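You operate a simulated robot arm through the tools that you are given. There is no shell and no other tool. Be economical: measure what you need, move in short steps, check, and stop when the job is done.

The job below is to be done with a simulated two-armed robot. You get a single attempt, and the scene is never put back.

## Task
Fetch the lime issue card from the store bench top and set it in the white lot seventy-two carton. Put the cherry label roll from the line desk top in the inside of the former blue check tray and the plain label roll on the upper shelf of the fan unit. Take the black hand brush and put it on the berry table top. Take the crumpled towel and put it on top of the small blue box. Open the check left drawer, put the medium metal weight on the store bench top away in the inside of the check left drawer, then shut the drawer. Do these in any order.
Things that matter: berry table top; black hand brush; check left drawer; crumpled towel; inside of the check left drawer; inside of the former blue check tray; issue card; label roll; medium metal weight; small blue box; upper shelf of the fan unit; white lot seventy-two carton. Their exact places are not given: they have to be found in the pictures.

The check looks at the end state, three seconds after you hand in, the way a careful person would. Anything else that was tipped, shoved, dropped, spilled or broken makes it a failure. Flat cloth is picked up by pressing the open fingertips on it (5 to 10 N) and closing them slowly along it; thin cloth reads only 2 to 8 mm in the jaws.

## Robot
Two 7-joint arms with two-finger parallel grippers on one trunk, on a base that drives. Base frame: it is fixed to the floor where the robot stands at the start and does not move with it; the origin is under the middle of the robot, x ahead of it, y to its left, z up. Lengths are in mm, angles in rad, forces in N, time in s.
The left shoulder is at the start at [70, 130, 1212], the right one opposite. With the tool pointing down near the work surface each hand reaches from about 100 to 500 mm from the robot's upright axis, wherever it stands, measured 20 degrees to its own side. Places, roughly: berry table top [-3800, -1700, 900]; black hand brush (16x4x6 cm) [-1700, -5500, 900]; check left drawer [-3100, 12200, 700]; crumpled towel (6x6x4 cm) [-1600, -5300, 900]; inside of the check left drawer [-3000, 12200, 600]; inside of the former blue check tray (27x23 cm) [-2220, -5460, 900]; issue card [500, 0, 1000]; label roll [-5250, -7000, 1000]; medium metal weight [500, 250, 1000]; small blue box (10x7x6 cm) [-1700, -5400, 900]; upper shelf of the fan unit [-6900, -3900, 800]; white lot seventy-two carton [-2500, 2250, 750]. Payload 1.57 kg a hand.
The TCP of each hand is the grasp point between the finger pads, 30 mm short of the fingertips. In the tool frame z runs along the fingers and y along their closing line. The gripper opens to 80 mm. The fingers are 17 mm wide and 12 mm thick; the gripper's body (40 by 82 mm) begins 80 mm behind the TCP.
Orientation is that of the tool frame in the base frame, as a unit quaternion [w, x, y, z]. With the fingers straight down and closing along the base's y, the tool's x points along the base's -x, its y along +y and its z along -z.

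## Interface
- The arms move only by the tool jog_arm. It takes "left_moves", "right_moves" or both (then of equal length, played together; a hand with none holds still); each is a list of rows, each a list of 7 numbers: the opening, from 0 (shut) to 1 (fully open), then the shift along the tool's x, y, z in mm, then the turn, a rotation vector about the tool's x, y, z in rad. In form: [[hand, dx, dy, dz, wx, wy, wz], ...]. A call has 1 to 12 rows; each row is the pose to reach, as a shift and turn from the pose commanded when the call began, along the tool's axes at that moment. Each row takes 0.2 s and may step no farther than 50 mm and 0.15 rad from the row before; otherwise, or with a gripper value out of range, the whole call is refused. A pose out of reach is approached as far as the arm can. The call stops where the force on the tool passes 40 N (or 10 N more than at its start, if that is more) or the arm is blocked; 0.2 s more then pass. Each finger travels about 108 mm/s and halts on what it meets, pressing with about 43 N; the grip force reading is that of the motor and also rises with nothing between the fingers. The clock runs only during rows and for 0.2 s after the last one: add rows that repeat a pose to give the fingers time. The reply holds the time, the measured pose of the TCP, the force on the tool along the base axes, the opening and the grip force, in the units named above and with some noise, with the torque about the TCP (base axes, N m) and any sound that the robot's microphone picked up.
- Cameras (640 x 400 px; columns grow to the right, rows downward): "scene" is now at [136, 22.4, 1436.2]; the picture's right is [0.25, -0.97, 0.00], its down [-0.59, -0.15, -0.79] and it looks along [0.77, 0.20, -0.61] (base axes); focal length 262 px, centre (320, 200). "left" rides on the left gripper at [72, 7, -122] in its tool frame; the picture's right is [-0.09, 1.00, 0.00], its down [-0.84, -0.08, -0.54] and it looks along [-0.54, -0.05, 0.84] (tool axes); focal length 238 px, centre (320, 200). "right" rides on the right gripper at [72, -7, -122] in its tool frame; the picture's right is [0.09, 1.00, 0.00], its down [-0.84, 0.08, -0.54] and it looks along [-0.54, 0.05, 0.84] (tool axes); focal length 238 px, centre (320, 200).
- snapshot(camera): a new picture of that camera. The clock stands still meanwhile.
- lift_body(by): slides the trunk up (or, below 0, down) by that many mm; the arms and the scene camera ride with it, the base frame stays. It gives what a move gives, with no picture.
- base_move(legs): drives the robot by 1 to 6 legs, each [ahead, left, turn to the left] in mm, mm and rad, along the robot's own axes; the way and the turn of a leg run together, so that a leg with both is an arc; at most 1500 mm and 3.142 rad a leg. The arms and the cameras ride along, it lands a little off, and it stops where it bumps. It gives what a move gives.
- pan_tilt(pan, tilt): turns the head with the scene camera to pan (to the left, within 1.501 rad either way) and tilt (down, from -0.506 to 1.204), counted from straight ahead of the robot. It gives what a move gives.
- probe_pixels(camera, pixels): there is no depth. For up to 12 entries [column, row, z] of the newest picture of that camera ("zoom" is the newest enlarged one), the place [x, y] in the base frame at which the ray of that pixel passes the height z, good to about 3 mm. The clock stands still meanwhile.
- inspect(camera, box): a new picture of the part [left, top, right, bottom] of that camera's present view, enlarged. The clock stands still meanwhile.
- hand_in(): hands the job in; it is judged then, once.

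Keep the steps short. Do not move on a guess: measure, check each grasp and each placing, and mend mistakes. In all there are 138 turns and 164 pictures (those below and enlarged ones count). Leave the grippers open and the arms clear of the work at the hand-in unless told otherwise, and finish with a single line.

The tools are called after "Emit:" as a command line: name --argument value ..., lists and objects as JSON in quotes. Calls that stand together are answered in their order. jog_arm: Moves the arms, as the interface text tells. Its arguments: {"type":"object","properties":{"left_moves":{"type":"array","items":{"type":"array","items":{"type":"number"}}},"right_moves":{"type":"array","items":{"type":"array","items":{"type":"number"}}}},"required":[]} The other tools are called the same way: lift_body (by) slides the trunk up or down; base_move (legs) drives the base; pan_tilt (pan, tilt) turns the head that bears the scene camera; snapshot (camera) takes a picture; probe_pixels (camera, pixels) gives the place at which the rays of pixels pass given heights; inspect (camera, box) takes an enlarged picture of a part of a camera's view; hand_in () hands the job in.

At the start:

```text
t: 0.0
left_tool_pos: [250.7, 211.9, 1183.3]
left_tcp_rot: [-0.001, 0.001, 1.0, 0.0]
left_ft_force: [-0.4, 0.7, -0.4]
left_ft_torque: [0.05, 0.01, -0.01]
left_width: 80.2
left_finger_force: 0.0
right_tool_pos: [381.9, -98.5, 1231.9]
right_tcp_rot: [0.001, 0.0, 1.0, 0.001]
right_ft_force: [0.0, 0.0, 0.4]
right_ft_torque: [0.0, 0.0, -0.05]
right_width: 80.0
right_finger_force: 0.0
trunk travel left (down, up): [-850.0, 90.0]
robot x, y, heading: [1.6, -0.7, -0.001]
head pan, tilt: [0.251, 0.653]
```

scene: 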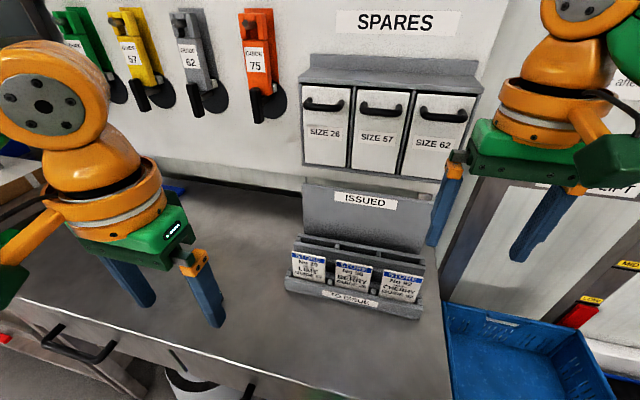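
right: 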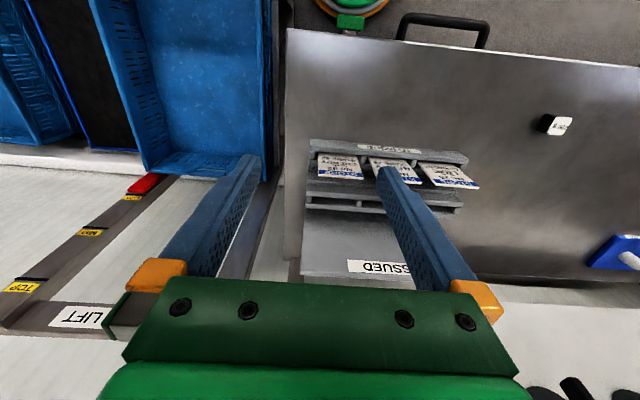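
left: 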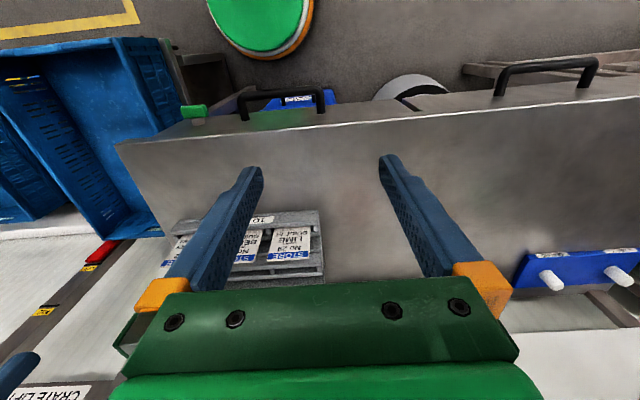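

I see the card rack with lime, berry and cherry cards, and a small dark object at (555,125) in the right view. I'll zoom in on both.

Emit:
inspect --camera "scene" --box '[270, 170, 450, 330]'

Emit:
inspect --camera "right" --box '[280, 80, 640, 290]'

Emit:
inspect --camera "left" --box '[130, 150, 400, 300]'

```text
2.50 times, centred on (360, 250) of scene
```

zoom: 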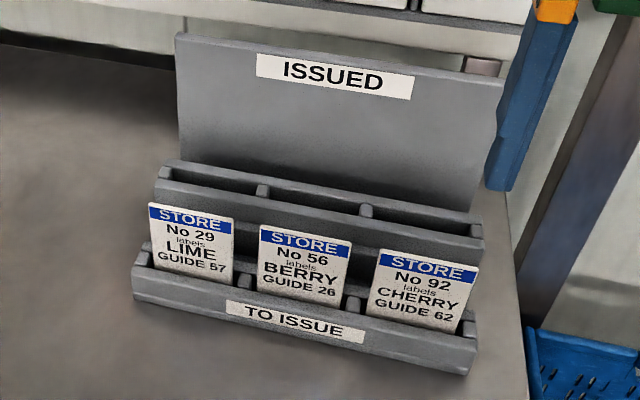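

```text
1.78 times, centred on (460, 185) of right
```

zoom: 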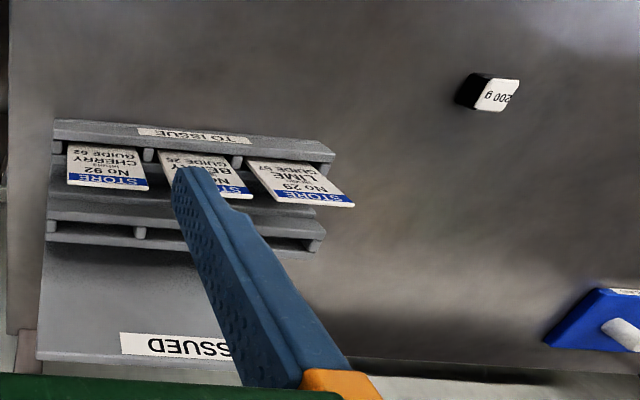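

```text
2.37 times, centred on (265, 225) of left
```

zoom: 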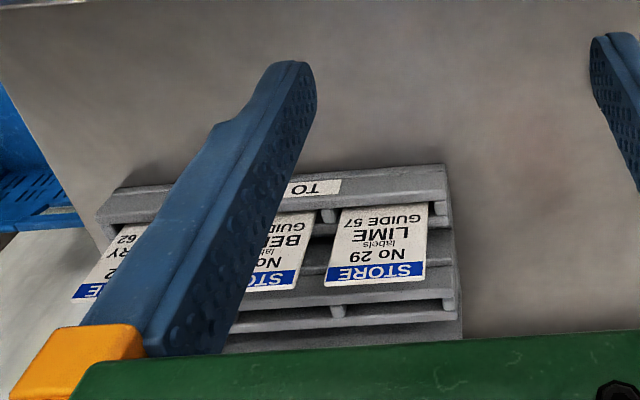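

I'll look along the bench to the left for other weights.

Emit:
pan_tilt --pan 0.9 --tilt 0.7

Emit:
snapshot --camera "scene"

Emit:
pan_tilt --pan 0.1 --tilt 1.0

Emit:
snapshot --camera "scene"

```text
t: 1.0
left_tool_pos: [249.8, 211.9, 1183.4]
left_tcp_rot: [0.0, 0.0, 1.0, 0.0]
left_ft_force: [0.3, 0.6, -0.3]
left_ft_torque: [-0.02, -0.03, -0.03]
left_width: 80.2
left_finger_force: 0.2
right_tool_pos: [379.9, -100.1, 1232.9]
right_tcp_rot: [0.001, 0.0, 1.0, 0.001]
right_ft_force: [-0.5, 0.4, 0.6]
right_ft_torque: [0.05, -0.01, 0.02]
right_width: 80.1
right_finger_force: 0.1
trunk travel left (down, up): [-850.0, 90.0]
robot x, y, heading: [-1.8, -0.1, 0.003]
head pan, tilt: [0.901, 0.7]
```

```text
157 pictures are left
```

scene: 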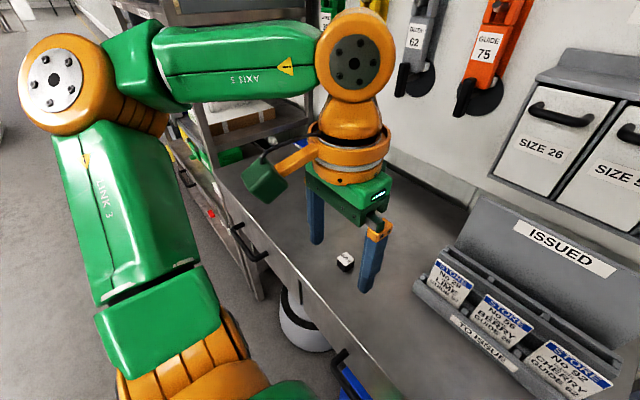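

```text
t: 2.2
left_tool_pos: [250.2, 212.8, 1183.2]
left_tcp_rot: [0.001, 0.0, 1.0, 0.0]
left_ft_force: [0.3, -0.3, 0.6]
left_ft_torque: [0.03, 0.02, 0.01]
left_width: 80.0
left_finger_force: 0.0
right_tool_pos: [380.0, -98.9, 1231.6]
right_tcp_rot: [0.001, 0.0, 1.0, 0.001]
right_ft_force: [-0.6, -0.1, 0.4]
right_ft_torque: [-0.05, -0.03, 0.04]
right_width: 79.8
right_finger_force: 0.1
trunk travel left (down, up): [-850.0, 90.0]
robot x, y, heading: [0.1, -4.4, 0.002]
head pan, tilt: [0.099, 1.0]
```

```text
156 pictures are left
```

scene: 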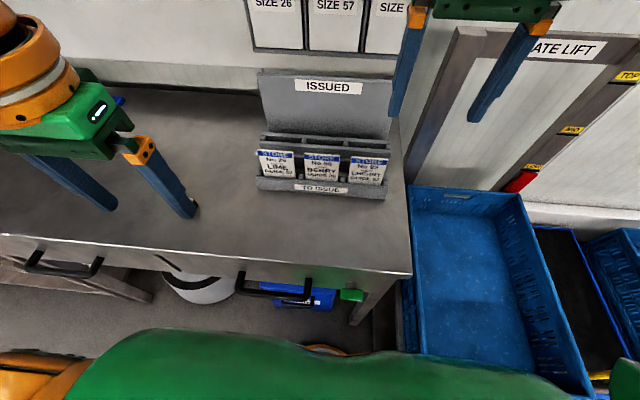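

Triangulating the bench height from the near right bench corner in scene (412,273) and right (287,28), and the card.

Emit:
probe_pixels --camera "scene" --pixels '[[412, 273, 850], [412, 273, 950], [412, 273, 1050], [277, 152, 900], [277, 152, 950], [277, 152, 1000]]'

Emit:
snapshot --camera "right"

Emit:
probe_pixels --camera "right" --pixels '[[287, 28, 850], [287, 28, 950], [287, 28, 1050], [448, 184, 900], [448, 184, 950], [448, 184, 1000], [545, 125, 900], [545, 125, 950], [545, 125, 1000]]'

```text
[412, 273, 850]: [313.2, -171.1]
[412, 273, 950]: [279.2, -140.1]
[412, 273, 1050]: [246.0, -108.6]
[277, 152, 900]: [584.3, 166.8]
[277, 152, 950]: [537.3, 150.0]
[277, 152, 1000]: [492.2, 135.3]
```

```text
155 pictures are left
```

right: 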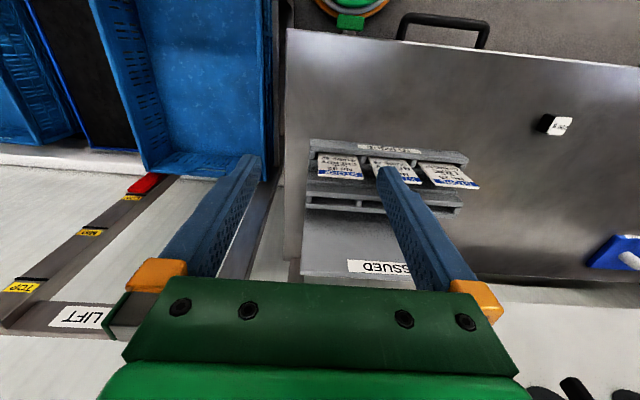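

```text
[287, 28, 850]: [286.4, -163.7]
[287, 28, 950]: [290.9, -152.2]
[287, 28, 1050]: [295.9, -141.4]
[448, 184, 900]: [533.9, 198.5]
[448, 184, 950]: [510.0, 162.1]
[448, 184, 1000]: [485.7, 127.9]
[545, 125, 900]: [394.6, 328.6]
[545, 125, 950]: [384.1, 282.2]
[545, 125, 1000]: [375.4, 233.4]
```

Bench top is z≈918, and the weight is near (390,295). I'll drive 230 left and 30 ahead so the card suits the right hand and the weight the left.

Emit:
base_move --legs '[[0, 230, 0], [30, 0, 0]]'

Emit:
pan_tilt --pan -0.1 --tilt 0.9

Emit:
snapshot --camera "scene"

Emit:
snapshot --camera "right"

Emit:
snapshot --camera "left"

```text
t: 4.3
left_tool_pos: [272.3, 441.7, 1183.9]
left_tcp_rot: [0.003, -0.002, 1.0, 0.0]
left_ft_force: [-1.2, -0.1, 0.1]
left_ft_torque: [0.01, -0.05, -0.01]
left_width: 79.8
left_finger_force: 0.0
right_tool_pos: [402.8, 131.1, 1234.8]
right_tcp_rot: [0.004, -0.001, 1.0, 0.001]
right_ft_force: [-0.8, 0.8, -0.1]
right_ft_torque: [0.01, -0.06, -0.01]
right_width: 80.4
right_finger_force: 0.0
trunk travel left (down, up): [-850.0, 90.0]
robot x, y, heading: [27.7, 229.7, 0.005]
head pan, tilt: [0.099, 1.0]
```

```text
t: 5.0
left_tool_pos: [278.2, 440.5, 1184.2]
left_tcp_rot: [0.001, -0.002, 1.0, 0.0]
left_ft_force: [0.2, -0.5, 0.1]
left_ft_torque: [0.02, -0.03, 0.03]
left_width: 80.0
left_finger_force: 0.0
right_tool_pos: [408.4, 130.1, 1234.2]
right_tcp_rot: [0.003, -0.001, 1.0, 0.001]
right_ft_force: [0.0, 0.7, -0.3]
right_ft_torque: [0.04, -0.01, -0.02]
right_width: 80.3
right_finger_force: 0.0
trunk travel left (down, up): [-850.0, 90.0]
robot x, y, heading: [32.5, 229.6, 0.006]
head pan, tilt: [-0.099, 0.901]
```

```text
154 pictures are left
```

scene: 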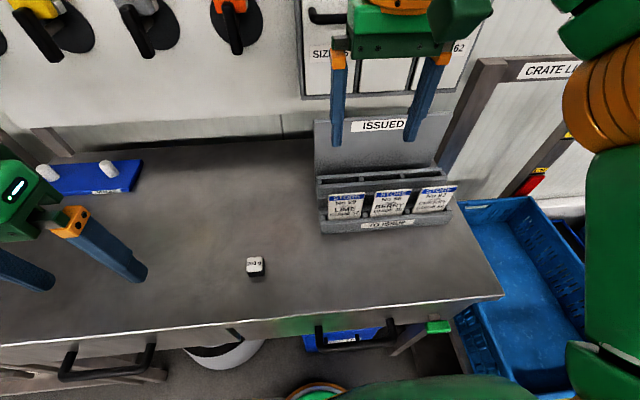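

```text
153 pictures are left
```

right: 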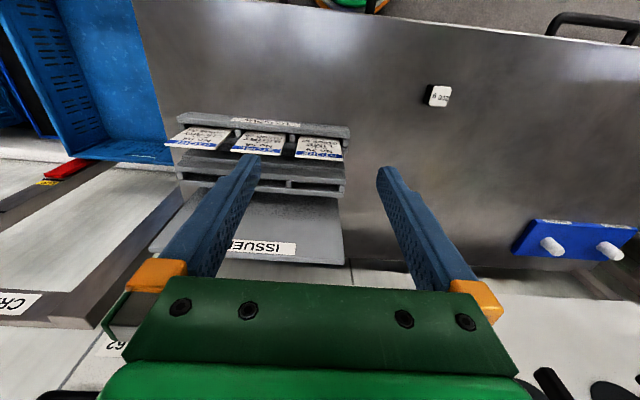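

```text
152 pictures are left
```

left: 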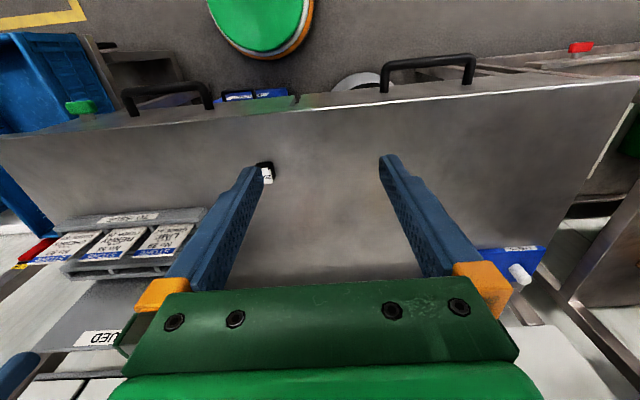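

Measuring the weight and the lime card corners from both views.

Emit:
probe_pixels --camera "scene" --pixels '[[256, 278, 918], [255, 258, 945], [328, 196, 980], [328, 196, 1000], [365, 193, 980], [365, 193, 1000], [332, 219, 950], [361, 216, 950], [315, 122, 1000], [315, 122, 1050], [316, 177, 970], [447, 167, 970]]'

Emit:
probe_pixels --camera "right" --pixels '[[428, 96, 918], [440, 96, 945], [294, 156, 980], [294, 156, 1000], [342, 159, 980], [342, 159, 1000], [299, 136, 950], [340, 139, 950], [343, 264, 1000], [343, 264, 1050], [346, 185, 970], [346, 185, 950]]'

Emit:
inspect --camera "right" --box '[150, 90, 470, 290]'

```text
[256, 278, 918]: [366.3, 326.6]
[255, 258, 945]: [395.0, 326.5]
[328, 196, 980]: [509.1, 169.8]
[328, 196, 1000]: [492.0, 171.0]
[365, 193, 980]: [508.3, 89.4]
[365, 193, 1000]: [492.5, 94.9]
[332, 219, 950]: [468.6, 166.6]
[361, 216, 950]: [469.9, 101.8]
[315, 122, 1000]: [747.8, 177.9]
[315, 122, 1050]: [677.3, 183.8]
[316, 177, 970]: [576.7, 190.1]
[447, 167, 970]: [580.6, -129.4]
```

```text
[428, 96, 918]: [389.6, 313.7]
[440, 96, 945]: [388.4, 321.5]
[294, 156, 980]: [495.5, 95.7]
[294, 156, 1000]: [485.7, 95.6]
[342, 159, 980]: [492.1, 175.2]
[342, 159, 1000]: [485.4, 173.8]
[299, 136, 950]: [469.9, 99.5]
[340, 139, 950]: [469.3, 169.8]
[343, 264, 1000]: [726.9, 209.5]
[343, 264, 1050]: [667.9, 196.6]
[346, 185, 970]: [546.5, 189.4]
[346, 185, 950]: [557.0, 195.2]
```

```text
2.00 times, centred on (310, 190) of right
```

zoom: 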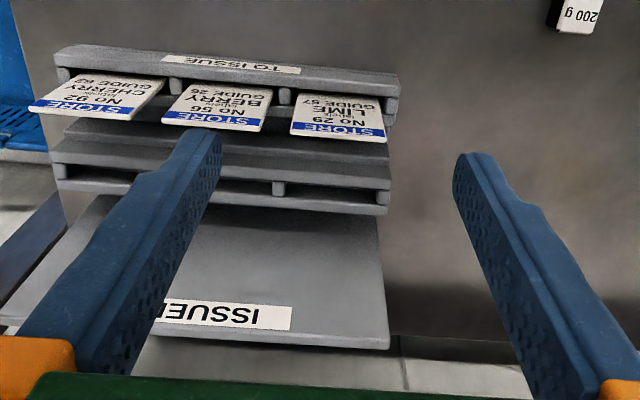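

The weight centre is ≈(387,324). I'll move the left hand to above it, z≈1010.

Emit:
jog_arm --left_moves '[[0.8, -22, -23, 34, 0, 0, 0], [0.8, -44, -46, 68, 0, 0, 0], [0.8, -66, -69, 102, 0, 0, 0], [0.8, -87, -92, 136, 0, 0, 0], [0.8, -109, -116, 170, 0, 0, 0], [0.8, -109, -116, 170, 0, 0, 0]]'

Emit:
snapshot --camera "left"

Emit:
inspect --camera "scene" --box '[220, 110, 480, 290]'

```text
t: 6.4
left_tool_pos: [378.1, 343.2, 1019.8]
left_tcp_rot: [0.001, -0.001, 1.0, 0.0]
left_ft_force: [0.9, 0.3, 0.4]
left_ft_torque: [0.0, 0.0, 0.02]
left_width: 64.1
left_finger_force: 0.1
left hand out of reach, approached as far as the arm can: row 5, 6
right_tool_pos: [409.1, 128.6, 1232.3]
right_tcp_rot: [0.003, -0.001, 1.0, 0.001]
right_ft_force: [0.9, 0.2, -0.1]
right_ft_torque: [-0.03, -0.03, 0.03]
right_width: 80.1
right_finger_force: 0.0
trunk travel left (down, up): [-850.0, 90.0]
robot x, y, heading: [32.6, 228.9, 0.004]
head pan, tilt: [-0.099, 0.901]
```

```text
150 pictures are left
```

left: 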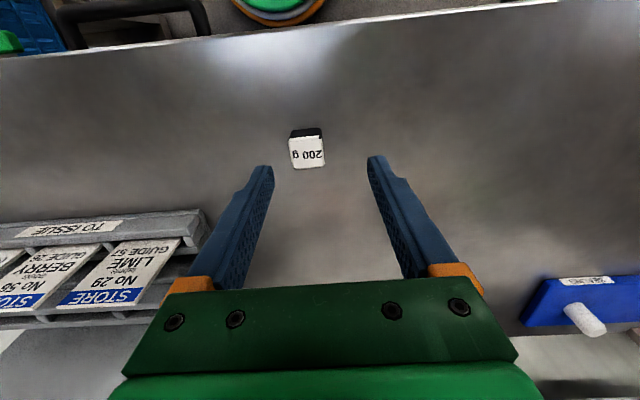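

```text
2.22 times, centred on (350, 200) of scene
```

zoom: 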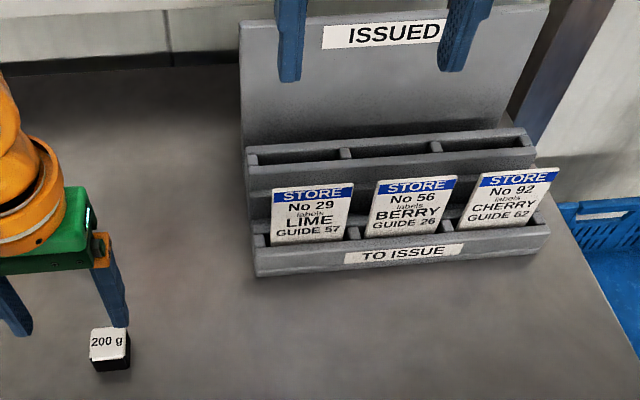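

The left arm is near a reach limit here. I'll shift the base 90 right, which gives the left arm a better angle.

Emit:
base_move --legs '[[0, -90, 0]]'

Emit:
jog_arm --left_moves '[[0.8, -4, 30, 2, 0, 0, 0], [0.8, -9, 71, 10, 0, 0, 0], [0.8, -9, 71, 10, 0, 0, 0]]'

Emit:
snapshot --camera "left"

```text
t: 7.5
left_tool_pos: [378.3, 259.8, 1018.2]
left_tcp_rot: [0.0, -0.001, 1.0, -0.003]
left_ft_force: [0.0, 0.6, 0.2]
left_ft_torque: [-0.07, 0.01, 0.01]
left_width: 63.8
left_finger_force: 0.1
right_tool_pos: [410.1, 47.2, 1233.1]
right_tcp_rot: [0.001, -0.001, 1.0, -0.002]
right_ft_force: [-0.3, 0.6, -0.8]
right_ft_torque: [-0.04, 0.01, 0.01]
right_width: 80.0
right_finger_force: 0.0
trunk travel left (down, up): [-850.0, 90.0]
robot x, y, heading: [30.0, 140.3, 0.002]
head pan, tilt: [-0.099, 0.901]
```

```text
t: 8.3
left_tool_pos: [386.0, 326.2, 1009.7]
left_tcp_rot: [-0.001, -0.001, 1.0, 0.0]
left_ft_force: [0.4, 0.4, -0.5]
left_ft_torque: [0.01, -0.01, -0.01]
left_width: 64.1
left_finger_force: 0.1
right_tool_pos: [410.8, 40.3, 1231.4]
right_tcp_rot: [0.001, -0.002, 1.0, 0.001]
right_ft_force: [-0.1, -0.5, 0.0]
right_ft_torque: [0.01, 0.0, 0.01]
right_width: 80.1
right_finger_force: 0.2
trunk travel left (down, up): [-850.0, 90.0]
robot x, y, heading: [31.1, 142.1, 0.002]
head pan, tilt: [-0.099, 0.901]
```

```text
148 pictures are left
```

left: 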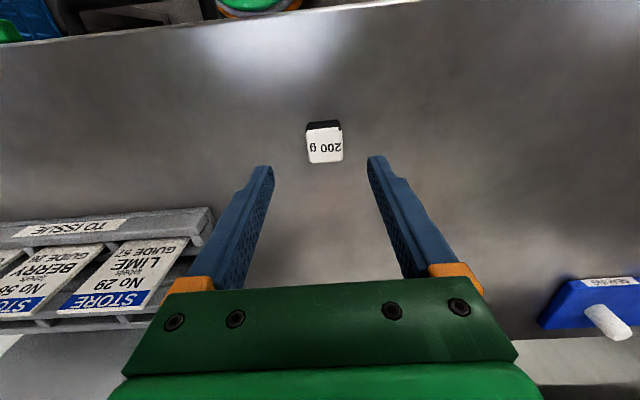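

Now checking the weight's place from this close view.

Emit:
probe_pixels --camera "left" --pixels '[[325, 147, 945], [325, 147, 950], [323, 122, 918], [307, 147, 945], [344, 147, 945], [325, 162, 945], [325, 132, 945], [208, 208, 940]]'

```text
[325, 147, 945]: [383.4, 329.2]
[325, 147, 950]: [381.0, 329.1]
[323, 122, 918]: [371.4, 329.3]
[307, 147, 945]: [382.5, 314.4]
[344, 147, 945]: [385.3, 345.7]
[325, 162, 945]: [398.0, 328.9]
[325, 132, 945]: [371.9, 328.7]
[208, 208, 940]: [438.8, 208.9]
```

Weight centre (385,329), about 30 mm wide. I'll go down to TCP z≈954 and close.

Emit:
jog_arm --left_moves '[[0.8, 1, 3, 28, 0, 0, 0], [0.8, 1, 3, 56, 0, 0, 0], [0.8, 1, 3, 56, 0, 0, 0], [0.3, 1, 3, 56, 0, 0, 0], [0.1, 1, 3, 56, 0, 0, 0], [0.1, 1, 3, 56, 0, 0, 0]]'

Emit:
snapshot --camera "left"

```text
t: 9.7
left_tool_pos: [385.0, 327.1, 952.0]
left_tcp_rot: [-0.001, -0.001, 1.0, -0.001]
left_ft_force: [0.3, -0.5, -0.7]
left_ft_torque: [0.0, 0.03, 0.05]
left_width: 31.4
left_finger_force: 39.9
right_tool_pos: [409.9, 41.8, 1232.0]
right_tcp_rot: [0.001, 0.0, 1.0, 0.001]
right_ft_force: [-0.4, -0.3, -0.2]
right_ft_torque: [0.03, 0.02, -0.02]
right_width: 80.3
right_finger_force: 0.0
trunk travel left (down, up): [-850.0, 90.0]
robot x, y, heading: [29.6, 139.7, 0.002]
head pan, tilt: [-0.099, 0.901]
```

```text
147 pictures are left
```

left: 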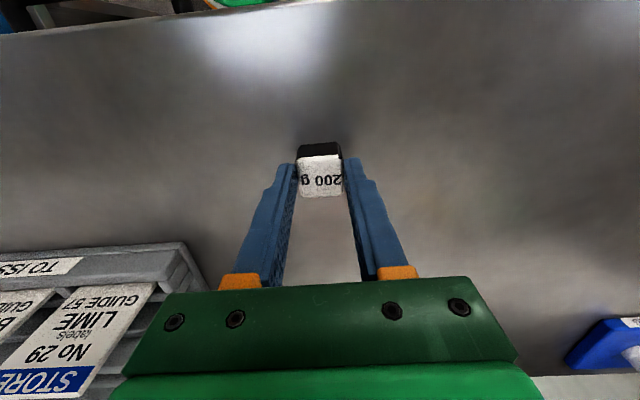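

Weight held (31.4 mm, 40 N). I'll lift it 150 mm and pull it back, and turn the right hand 90° about its own axis for the card.

Emit:
jog_arm --left_moves '[[0.1, 0, 0, -30, 0, 0, 0], [0.1, 0, 0, -75, 0, 0, 0], [0.1, 0, 0, -120, 0, 0, 0], [0.1, 0, 0, -160, 0, 0, 0], [0.1, 30, 20, -180, 0, 0, 0], [0.1, 60, 40, -200, 0, 0, 0], [0.1, 80, 60, -200, 0, 0, 0], [0.1, 80, 60, -200, 0, 0, 0], [0.1, 80, 60, -200, 0, 0, 0], [0.1, 80, 60, -200, 0, 0, 0], [0.1, 80, 60, -200, 0, 0, 0]]' --right_moves '[[1, 0, 0, 0, 0, 0, 0.1428], [1, 0, 0, 0, 0, 0, 0.2856], [1, 0, 0, 0, 0, 0, 0.4284], [1, 0, 0, 0, 0, 0, 0.5712], [1, 0, 0, 0, 0, 0, 0.714], [1, 0, 0, 0, 0, 0, 0.8568], [1, 0, 0, 0, 0, 0, 0.9996], [1, 0, 0, 0, 0, 0, 1.1424], [1, 0, 0, 0, 0, 0, 1.2852], [1, 0, 0, 0, 0, 0, 1.428], [1, 0, 0, 0, 0, 0, 1.5708]]'

```text
t: 12.1
left_tool_pos: [307.2, 390.3, 1153.8]
left_tcp_rot: [0.0, -0.002, 1.0, -0.001]
left_ft_force: [-0.2, -0.9, -2.0]
left_ft_torque: [0.03, 0.0, -0.02]
left_width: 31.2
left_finger_force: 39.9
right_tool_pos: [410.8, 42.1, 1232.0]
right_tcp_rot: [0.0, 0.708, 0.706, 0.001]
right_ft_force: [-0.3, -0.3, 0.8]
right_ft_torque: [-0.04, -0.01, -0.01]
right_width: 80.2
right_finger_force: 0.1
trunk travel left (down, up): [-850.0, 90.0]
robot x, y, heading: [30.7, 136.0, 0.005]
head pan, tilt: [-0.099, 0.901]
```

Turned fine. Now driving 150 left so the card lies ahead of the right hand.

Emit:
base_move --legs '[[0, 150, 0]]'

Emit:
jog_arm --right_moves '[[0.6, -15, 15, 30, 0.1, 0, 0], [0.5, -30, 30, 60, 0.2, 0, 0], [0.4, -45, 50, 90, 0.31, 0, 0], [0.4, -50, 80, 120, 0.31, 0, 0], [0.4, -50, 80, 120, 0.31, 0, 0]]'

Emit:
snapshot --camera "scene"

Emit:
snapshot --camera "right"

```text
t: 13.5
left_tool_pos: [306.5, 535.9, 1154.1]
left_tcp_rot: [0.0, 0.0, 1.0, 0.001]
left_ft_force: [0.4, 0.0, -1.9]
left_ft_torque: [0.02, 0.02, 0.0]
left_width: 31.2
left_finger_force: 40.3
right_tool_pos: [410.1, 187.7, 1231.8]
right_tcp_rot: [-0.001, 0.708, 0.706, 0.002]
right_ft_force: [0.1, -0.6, 0.7]
right_ft_torque: [0.05, -0.02, 0.02]
right_width: 79.9
right_finger_force: 0.0
trunk travel left (down, up): [-850.0, 90.0]
robot x, y, heading: [31.8, 287.6, -0.004]
head pan, tilt: [-0.099, 0.901]
```

```text
t: 14.7
left_tool_pos: [307.4, 539.8, 1153.4]
left_tcp_rot: [0.0, 0.001, 1.0, 0.0]
left_ft_force: [-0.3, 0.6, -2.1]
left_ft_torque: [0.0, 0.0, 0.01]
left_width: 31.5
left_finger_force: 40.4
right_tool_pos: [446.2, 140.3, 1108.3]
right_tcp_rot: [-0.109, 0.698, 0.699, -0.107]
right_ft_force: [0.0, 0.0, 0.4]
right_ft_torque: [0.01, 0.0, -0.02]
right_width: 32.0
right_finger_force: 0.0
right hand out of reach, approached as far as the arm can: row 3, 4, 5
trunk travel left (down, up): [-850.0, 90.0]
robot x, y, heading: [27.0, 284.5, -0.001]
head pan, tilt: [-0.099, 0.901]
```

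```text
146 pictures are left
```

scene: 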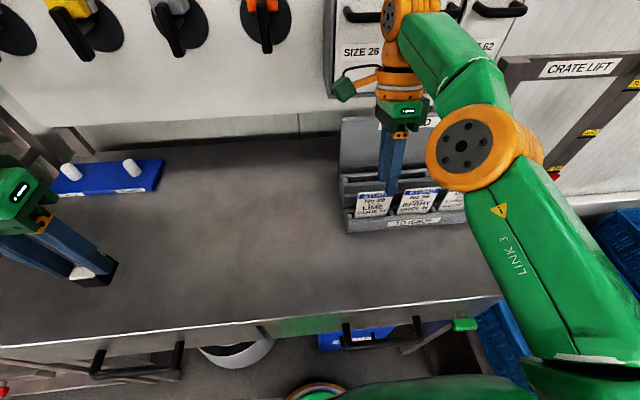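

```text
145 pictures are left
```

right: 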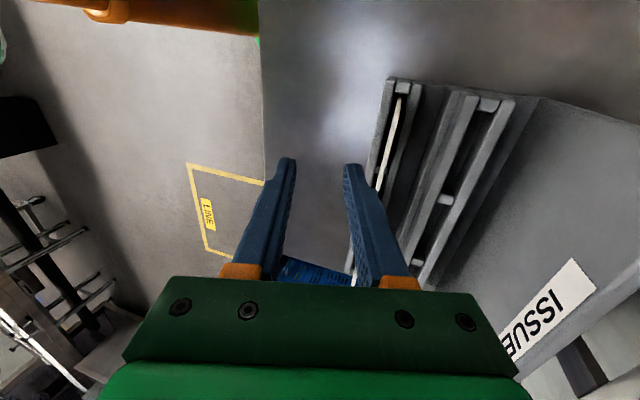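

The right hand is at its outer limit, so I want to drive a little closer. First I'll check what is between the base and the bench.

Emit:
pan_tilt --pan 0.0 --tilt 1.2

Emit:
snapshot --camera "scene"

```text
t: 15.5
left_tool_pos: [306.8, 539.8, 1154.6]
left_tcp_rot: [-0.001, 0.0, 1.0, -0.001]
left_ft_force: [-0.1, -0.5, -2.9]
left_ft_torque: [0.02, 0.0, -0.01]
left_width: 31.1
left_finger_force: 39.8
right_tool_pos: [445.3, 140.3, 1108.2]
right_tcp_rot: [-0.11, 0.698, 0.699, -0.107]
right_ft_force: [-0.5, -0.5, -0.2]
right_ft_torque: [0.0, -0.03, -0.02]
right_width: 32.0
right_finger_force: 0.1
trunk travel left (down, up): [-850.0, 90.0]
robot x, y, heading: [26.8, 290.0, 0.004]
head pan, tilt: [0.0, 1.201]
```

```text
144 pictures are left
```

scene: 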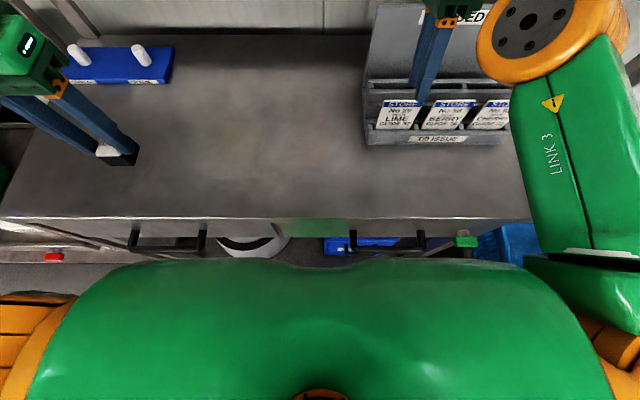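

Emit:
probe_pixels --camera "scene" --pixels '[[330, 268, 1200], [330, 268, 1000], [250, 220, 918], [250, 240, 600], [170, 248, 870], [250, 255, 500]]'

```text
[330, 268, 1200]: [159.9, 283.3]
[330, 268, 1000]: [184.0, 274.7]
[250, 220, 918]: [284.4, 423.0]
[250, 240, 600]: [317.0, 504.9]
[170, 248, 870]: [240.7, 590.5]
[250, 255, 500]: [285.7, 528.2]
```

Chest front is ≈x 170 and the drawer handles ≈x 240, so I'll advance 40 mm.

Emit:
base_move --legs '[[40, 0, 0]]'

Emit:
jog_arm --right_moves '[[0.4, 0, 0, 0, 0, 0, 0], [0.4, 0, 0, 0, 0, 0, 0]]'

Emit:
snapshot --camera "right"

Emit:
snapshot --camera "scene"

```text
t: 16.4
left_tool_pos: [340.3, 540.1, 1155.8]
left_tcp_rot: [0.003, 0.0, 1.0, -0.001]
left_ft_force: [-1.6, 0.2, -2.3]
left_ft_torque: [0.0, -0.06, -0.01]
left_width: 31.4
left_finger_force: 39.7
right_tool_pos: [480.2, 141.6, 1111.0]
right_tcp_rot: [-0.106, 0.699, 0.699, -0.105]
right_ft_force: [-1.3, -0.5, 0.7]
right_ft_torque: [-0.02, -0.05, 0.0]
right_width: 32.0
right_finger_force: 0.0
trunk travel left (down, up): [-850.0, 90.0]
robot x, y, heading: [67.2, 290.4, 0.004]
head pan, tilt: [0.0, 1.201]
```

```text
t: 17.0
left_tool_pos: [344.6, 540.1, 1154.4]
left_tcp_rot: [0.001, 0.0, 1.0, -0.001]
left_ft_force: [-0.7, -0.1, -2.5]
left_ft_torque: [0.02, -0.02, 0.04]
left_width: 31.3
left_finger_force: 40.4
right_tool_pos: [484.5, 140.1, 1109.2]
right_tcp_rot: [-0.108, 0.699, 0.699, -0.107]
right_ft_force: [0.4, -1.1, 0.0]
right_ft_torque: [-0.02, 0.0, 0.03]
right_width: 31.9
right_finger_force: 0.1
trunk travel left (down, up): [-850.0, 90.0]
robot x, y, heading: [66.5, 290.3, 0.001]
head pan, tilt: [0.0, 1.201]
```

```text
143 pictures are left
```

right: 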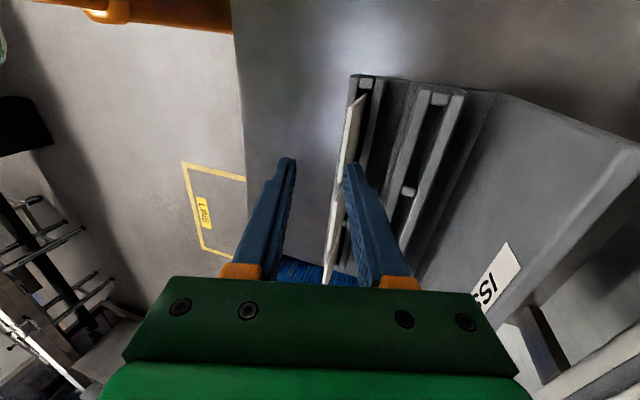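

```text
142 pictures are left
```

scene: 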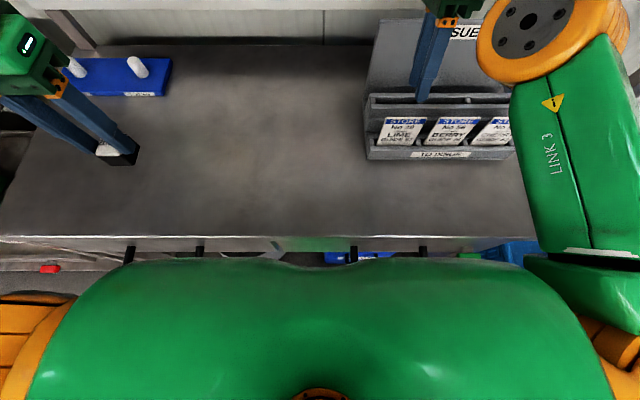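

Zooming in to see the card edge between the fingers.

Emit:
inspect --camera "right" --box '[240, 60, 480, 210]'

Emit:
inspect --camera "scene" --box '[340, 60, 540, 185]'

```text
2.67 times, centred on (360, 135) of right
```

zoom: 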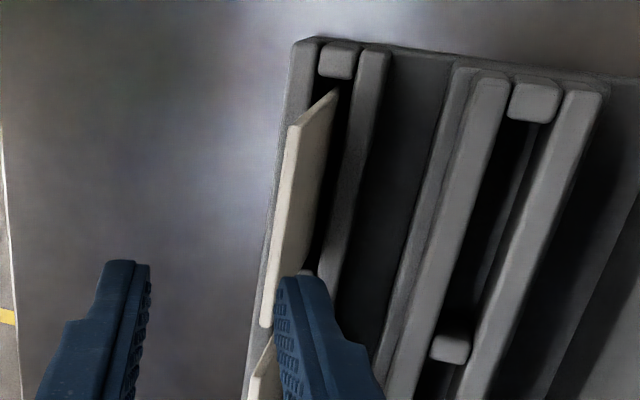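

```text
3.20 times, centred on (440, 122) of scene
```

zoom: 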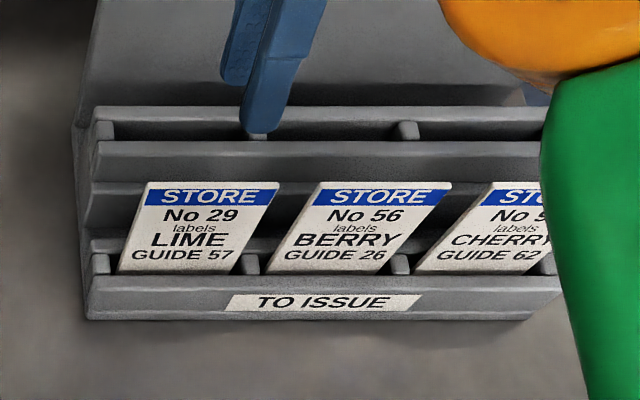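

Checking the card edge geometry from this view.

Emit:
inspect --camera "right" --box '[240, 60, 480, 210]'

Emit:
probe_pixels --camera "zoom" --pixels '[[290, 125, 1005], [290, 125, 950], [338, 90, 1005], [338, 90, 950], [262, 325, 1005], [262, 325, 950], [308, 45, 950], [380, 50, 950], [490, 75, 970], [310, 270, 1005], [310, 270, 950]]'

Emit:
probe_pixels --camera "scene" --pixels '[[386, 118, 1005], [386, 118, 995], [426, 117, 1005], [377, 144, 950], [377, 144, 960], [413, 144, 950], [370, 110, 980], [366, 148, 950]]'

```text
2.67 times, centred on (360, 135) of right
```

zoom: 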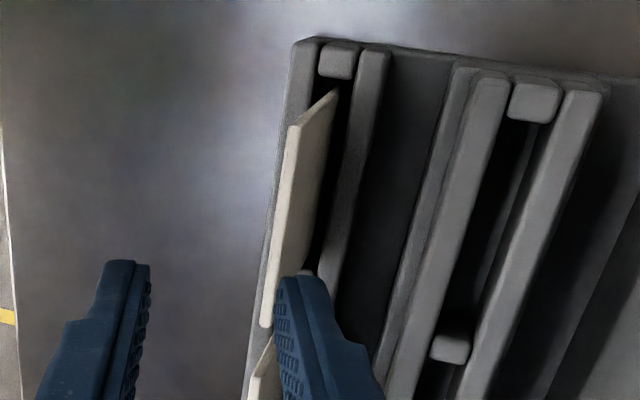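

```text
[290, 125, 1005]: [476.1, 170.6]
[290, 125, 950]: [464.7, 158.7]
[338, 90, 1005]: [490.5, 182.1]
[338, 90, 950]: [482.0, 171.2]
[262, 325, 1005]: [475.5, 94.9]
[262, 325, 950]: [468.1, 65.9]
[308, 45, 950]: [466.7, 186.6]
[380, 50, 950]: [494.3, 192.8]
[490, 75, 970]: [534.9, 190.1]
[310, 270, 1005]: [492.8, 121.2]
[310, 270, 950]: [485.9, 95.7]
```

```text
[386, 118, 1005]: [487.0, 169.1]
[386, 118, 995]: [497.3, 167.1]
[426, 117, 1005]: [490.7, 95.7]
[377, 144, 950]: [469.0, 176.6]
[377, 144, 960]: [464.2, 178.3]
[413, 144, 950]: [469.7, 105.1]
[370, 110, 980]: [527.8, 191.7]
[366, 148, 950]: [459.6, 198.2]
```

The card turns out to stand nearly upright: top edge x≈478, z≈1014, y 95–172. I'll undo the tilt and bring the hand to above it at z≈1062.

Emit:
jog_arm --right_moves '[[0.4, -2, 2, 12, -0.1, 0, 0], [0.4, -4, 4, 24, -0.2, 0, 0], [0.4, -7, 8, 44, -0.307, 0, 0], [0.4, -7, 8, 44, -0.307, 0, 0]]'

Emit:
inspect --camera "right" --box '[200, 60, 440, 210]'

```text
t: 18.0
left_tool_pos: [347.4, 540.4, 1153.7]
left_tcp_rot: [0.0, 0.001, 1.0, -0.001]
left_ft_force: [-0.3, 0.1, -2.2]
left_ft_torque: [-0.01, 0.03, 0.02]
left_width: 31.3
left_finger_force: 40.6
right_tool_pos: [512.8, 154.3, 1165.3]
right_tcp_rot: [-0.021, 0.707, 0.707, -0.021]
right_ft_force: [0.1, 0.8, 0.4]
right_ft_torque: [0.01, 0.01, -0.01]
right_width: 32.2
right_finger_force: 0.2
right hand out of reach, approached as far as the arm can: row 1, 2, 3, 4
trunk travel left (down, up): [-850.0, 90.0]
robot x, y, heading: [69.2, 292.4, -0.001]
head pan, tilt: [0.0, 1.201]
```

```text
2.67 times, centred on (320, 135) of right
```

zoom: 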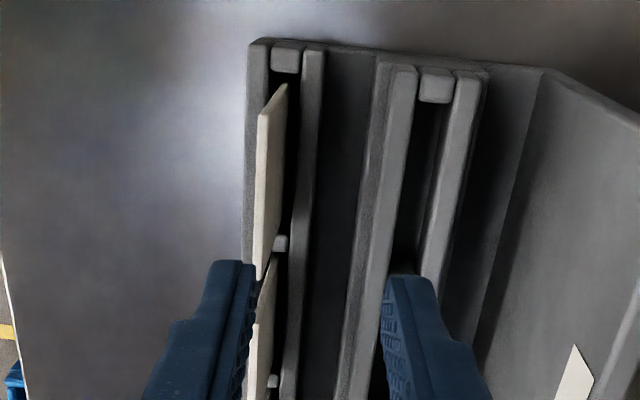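

The arm was reaching from a far commanded point. I'll raise the trunk 60 mm for a better reach, then come to above the card.

Emit:
lift_body --by 60

Emit:
jog_arm --right_moves '[[0.4, 0, -20, 0, 0, 0, 0], [0.4, 0, -41, 0, 0, 0, 0], [0.4, 0, -41, 0, 0, 0, 0]]'

```text
t: 19.0
left_tool_pos: [347.7, 540.5, 1213.6]
left_tcp_rot: [0.0, 0.0, 1.0, -0.001]
left_ft_force: [-0.1, -0.2, -1.8]
left_ft_torque: [-0.03, 0.02, 0.03]
left_width: 31.4
left_finger_force: 40.1
right_tool_pos: [511.8, 153.9, 1226.6]
right_tcp_rot: [-0.021, 0.707, 0.707, -0.021]
right_ft_force: [0.0, -0.3, 0.0]
right_ft_torque: [0.02, 0.01, -0.03]
right_width: 32.1
right_finger_force: 0.0
trunk travel left (down, up): [-910.0, 30.0]
robot x, y, heading: [69.6, 289.0, 0.003]
head pan, tilt: [0.0, 1.201]
```

```text
t: 19.8
left_tool_pos: [345.4, 540.7, 1214.4]
left_tcp_rot: [0.001, 0.0, 1.0, 0.0]
left_ft_force: [0.2, -0.2, -2.4]
left_ft_torque: [-0.04, 0.0, 0.01]
left_width: 31.0
left_finger_force: 40.3
right_tool_pos: [470.7, 155.4, 1229.7]
right_tcp_rot: [-0.02, 0.708, 0.705, -0.02]
right_ft_force: [-0.3, 0.5, -0.2]
right_ft_torque: [-0.01, 0.0, -0.01]
right_width: 32.0
right_finger_force: 0.1
right hand out of reach, approached as far as the arm can: row 1
trunk travel left (down, up): [-910.0, 30.0]
robot x, y, heading: [67.9, 289.4, -0.004]
head pan, tilt: [0.0, 1.201]
```

Now reachable. Moving to (479,133,1062) and removing the remaining tilt.

Emit:
jog_arm --right_moves '[[0.4, -6, 4, 41, -0.02, 0, 0], [0.4, -11, 8, 83, -0.04, 0, 0], [0.4, -17, 13, 125, -0.05, 0, 0], [0.4, -22, 17.5, 166, -0.055, 0, 0], [0.4, -22, 17.5, 166, -0.055, 0, 0]]'

Emit:
inspect --camera "right" --box '[200, 60, 440, 210]'

```text
t: 21.0
left_tool_pos: [346.6, 539.6, 1212.8]
left_tcp_rot: [0.0, 0.0, 1.0, -0.001]
left_ft_force: [0.8, 0.7, -2.5]
left_ft_torque: [0.0, -0.01, 0.0]
left_width: 31.2
left_finger_force: 40.1
right_tool_pos: [480.3, 129.8, 1061.4]
right_tcp_rot: [-0.001, 0.707, 0.707, -0.001]
right_ft_force: [1.0, -0.1, -0.5]
right_ft_torque: [0.01, -0.03, 0.01]
right_width: 32.0
right_finger_force: 0.1
trunk travel left (down, up): [-910.0, 30.0]
robot x, y, heading: [64.8, 288.3, -0.0]
head pan, tilt: [0.0, 1.201]
```

```text
2.67 times, centred on (320, 135) of right
```

zoom: 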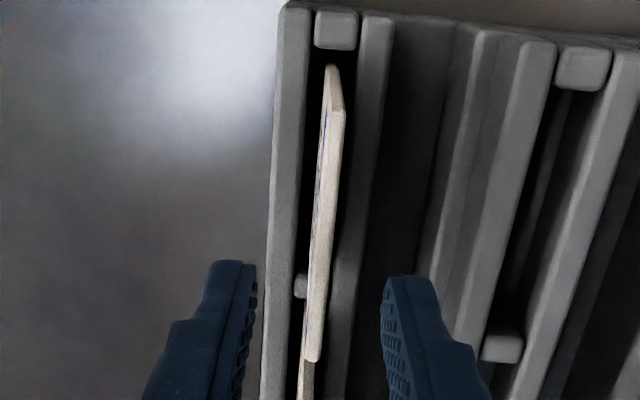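

The card's top edge runs centred between the fingers. I'll go down 60 mm and close.

Emit:
probe_pixels --camera "zoom" --pixels '[[338, 105, 1014], [312, 360, 1014], [375, 20, 960], [510, 60, 990]]'

Emit:
jog_arm --right_moves '[[0.4, 3, 0, 20, 0, 0, 0], [0.4, 3, 0, 40, 0, 0, 0], [0.4, 3, 0, 58, 0, 0, 0], [0.4, 3, 0, 58, 0, 0, 0], [0.2, 3, 0, 58, 0, 0, 0], [0.0, 3, 0, 58, 0, 0, 0], [0.0, 3, 0, 58, 0, 0, 0]]'

Emit:
snapshot --camera "right"

```text
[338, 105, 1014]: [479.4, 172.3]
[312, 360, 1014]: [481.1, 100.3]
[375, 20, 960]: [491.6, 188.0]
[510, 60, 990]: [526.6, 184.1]
```

```text
t: 22.6
left_tool_pos: [345.7, 540.0, 1213.3]
left_tcp_rot: [0.001, 0.001, 1.0, -0.001]
left_ft_force: [0.7, -0.5, -2.4]
left_ft_torque: [0.0, 0.03, -0.01]
left_width: 31.2
left_finger_force: 40.4
right_tool_pos: [478.4, 133.6, 1004.0]
right_tcp_rot: [-0.002, 0.707, 0.707, -0.003]
right_ft_force: [-0.3, -0.3, -0.7]
right_ft_torque: [-0.02, 0.0, -0.01]
right_width: 4.4
right_finger_force: 24.4
trunk travel left (down, up): [-910.0, 30.0]
robot x, y, heading: [70.0, 286.1, 0.001]
head pan, tilt: [0.0, 1.201]
```

```text
136 pictures are left
```

right: 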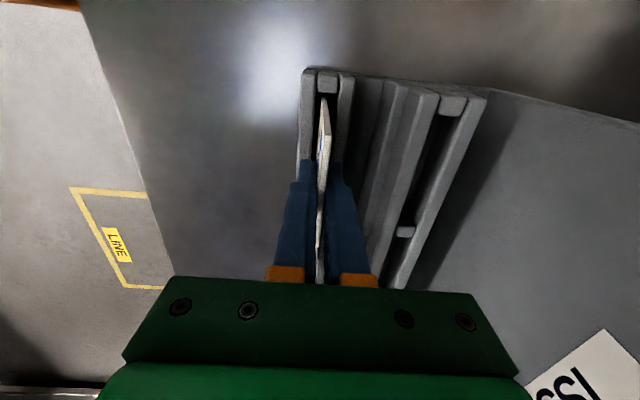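

Card gripped (4.4 mm). Lifting it straight up 160 mm, then pulling both hands in.

Emit:
jog_arm --right_moves '[[0, 0, 0, -25, 0, 0, 0], [0, 0, 0, -70, 0, 0, 0], [0, 0, 0, -115, 0, 0, 0], [0, 0, 0, -160, 0, 0, 0], [0, 0, -40, -180, 0, 0, 0], [0, 0, -80, -180, 0, 0, 0], [0, 0, -120, -180, 0, 0, 0], [0, 0, -120, -180, 0, 0, 0]]'

Emit:
snapshot --camera "right"

```text
t: 24.4
left_tool_pos: [346.1, 540.1, 1213.4]
left_tcp_rot: [0.0, 0.0, 1.0, -0.002]
left_ft_force: [0.0, 0.2, -1.4]
left_ft_torque: [0.02, 0.02, -0.01]
left_width: 31.3
left_finger_force: 39.9
right_tool_pos: [360.6, 133.1, 1183.0]
right_tcp_rot: [-0.001, 0.707, 0.708, -0.002]
right_ft_force: [0.5, -0.3, 0.8]
right_ft_torque: [0.02, 0.02, 0.01]
right_width: 4.3
right_finger_force: 24.6
trunk travel left (down, up): [-910.0, 30.0]
robot x, y, heading: [71.6, 289.4, 0.0]
head pan, tilt: [0.0, 1.201]
```

```text
135 pictures are left
```

right: 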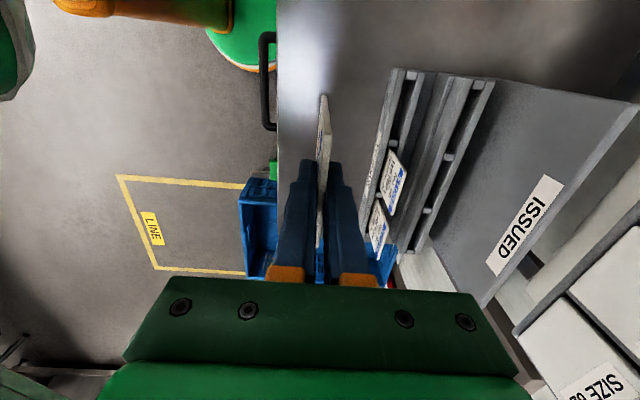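

Card held; the others stay put. Backing 500 mm off and looking toward the carton (to the left-rear).

Emit:
base_move --legs '[[-500, 0, 0], [0, 0, 1.57]]'

Emit:
pan_tilt --pan 0.9 --tilt 0.35

Emit:
snapshot --camera "scene"

Emit:
pan_tilt --pan 0.0 --tilt 0.35

Emit:
snapshot --camera "scene"

```text
t: 31.2
left_tool_pos: [-684.3, 565.9, 1214.0]
left_tcp_rot: [0.0, 0.71, -0.705, 0.001]
left_ft_force: [0.4, -0.1, -3.0]
left_ft_torque: [-0.01, 0.05, 0.02]
left_width: 31.2
left_finger_force: 39.9
right_tool_pos: [-275.4, 581.2, 1182.0]
right_tcp_rot: [0.0, -0.003, 1.0, -0.003]
right_ft_force: [-0.3, -0.2, 0.2]
right_ft_torque: [-0.02, -0.02, -0.01]
right_width: 4.1
right_finger_force: 25.3
trunk travel left (down, up): [-910.0, 30.0]
robot x, y, heading: [-430.9, 291.2, 1.577]
head pan, tilt: [0.0, 1.201]
```

```text
t: 32.4
left_tool_pos: [-682.4, 564.6, 1213.7]
left_tcp_rot: [-0.001, 0.709, -0.705, 0.001]
left_ft_force: [0.1, -0.2, -2.0]
left_ft_torque: [-0.04, 0.0, 0.03]
left_width: 31.3
left_finger_force: 40.2
right_tool_pos: [-276.7, 581.6, 1182.5]
right_tcp_rot: [0.0, -0.004, 1.0, -0.002]
right_ft_force: [0.7, 0.1, -0.3]
right_ft_torque: [-0.01, -0.02, 0.0]
right_width: 3.9
right_finger_force: 24.3
trunk travel left (down, up): [-910.0, 30.0]
robot x, y, heading: [-434.0, 288.9, 1.582]
head pan, tilt: [0.901, 0.351]
```

```text
134 pictures are left
```

scene: 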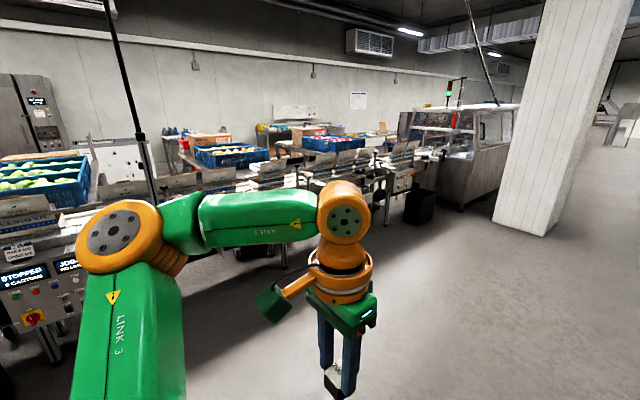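

```text
t: 33.6
left_tool_pos: [-681.5, 563.7, 1213.5]
left_tcp_rot: [0.0, 0.71, -0.704, 0.001]
left_ft_force: [1.1, -0.1, -2.3]
left_ft_torque: [0.0, -0.01, 0.03]
left_width: 31.2
left_finger_force: 39.7
right_tool_pos: [-276.5, 581.3, 1181.8]
right_tcp_rot: [0.0, -0.003, 1.0, -0.002]
right_ft_force: [-0.2, -0.5, -0.3]
right_ft_torque: [0.02, -0.01, -0.01]
right_width: 4.2
right_finger_force: 25.3
trunk travel left (down, up): [-910.0, 30.0]
robot x, y, heading: [-431.1, 289.0, 1.58]
head pan, tilt: [0.0, 0.351]
```

```text
133 pictures are left
```

scene: 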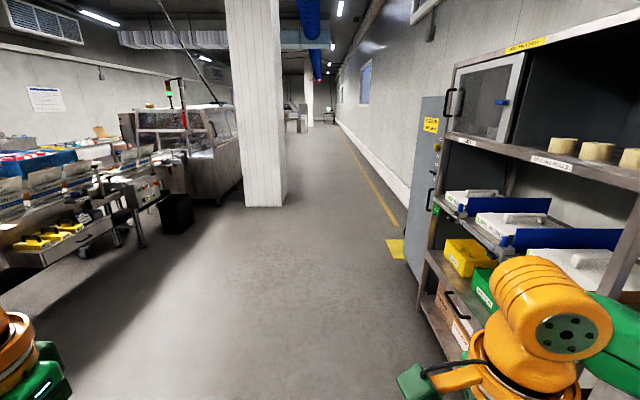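

The packing line with several white cartons is ahead-left. I'll drive ahead 1450 and turn left to face it.

Emit:
base_move --legs '[[1450, 0, 0], [0, 450, 0], [0, 0, 1.57]]'

Emit:
pan_tilt --pan 0.0 --tilt 0.45

Emit:
snapshot --camera "scene"

```text
t: 47.0
left_tool_pos: [-1150.9, 1503.8, 1213.8]
left_tcp_rot: [-0.001, 1.0, -0.001, 0.0]
left_ft_force: [0.2, 0.5, -2.2]
left_ft_torque: [-0.01, -0.02, -0.02]
left_width: 31.2
left_finger_force: 40.2
right_tool_pos: [-1163.1, 1910.9, 1182.8]
right_tcp_rot: [0.001, -0.706, 0.708, -0.001]
right_ft_force: [-0.6, 0.4, 0.3]
right_ft_torque: [-0.01, -0.02, 0.0]
right_width: 4.1
right_finger_force: 24.2
trunk travel left (down, up): [-910.0, 30.0]
robot x, y, heading: [-873.4, 1753.8, 3.139]
head pan, tilt: [0.0, 0.351]
```

```text
t: 47.6
left_tool_pos: [-1151.7, 1503.8, 1213.7]
left_tcp_rot: [-0.001, 1.0, -0.002, 0.001]
left_ft_force: [0.5, 0.5, -2.0]
left_ft_torque: [-0.03, -0.03, -0.01]
left_width: 31.3
left_finger_force: 40.0
right_tool_pos: [-1163.4, 1910.9, 1182.4]
right_tcp_rot: [0.002, -0.706, 0.708, -0.002]
right_ft_force: [-0.5, -0.5, -0.1]
right_ft_torque: [0.0, 0.0, 0.04]
right_width: 4.1
right_finger_force: 24.4
trunk travel left (down, up): [-910.0, 30.0]
robot x, y, heading: [-871.8, 1753.0, 3.137]
head pan, tilt: [0.0, 0.45]
```

```text
132 pictures are left
```

scene: 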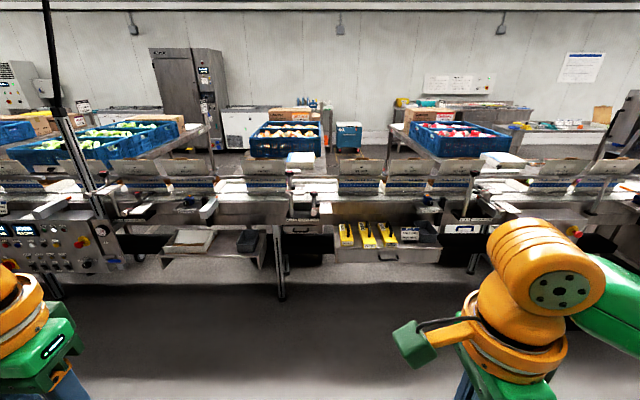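

Emit:
inspect --camera "scene" --box '[280, 130, 520, 280]'

Emit:
probe_pixels --camera "scene" --pixels '[[350, 195, 850], [350, 222, 800], [350, 250, 650], [360, 175, 900], [460, 185, 800]]'

```text
2.67 times, centred on (400, 205) of scene
```

zoom: 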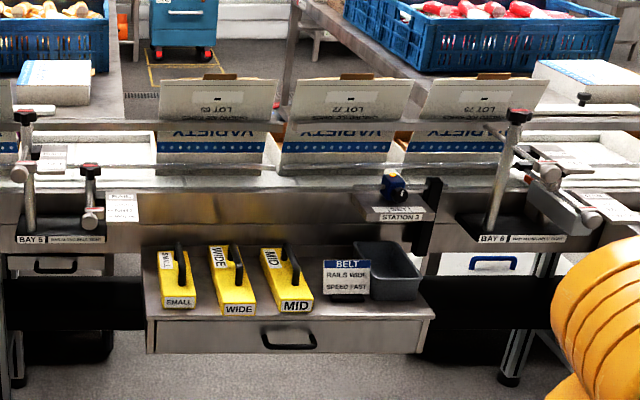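

```text
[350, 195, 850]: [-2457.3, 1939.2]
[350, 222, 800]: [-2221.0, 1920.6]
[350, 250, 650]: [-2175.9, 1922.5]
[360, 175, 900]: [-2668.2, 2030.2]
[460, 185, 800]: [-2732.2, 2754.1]
```

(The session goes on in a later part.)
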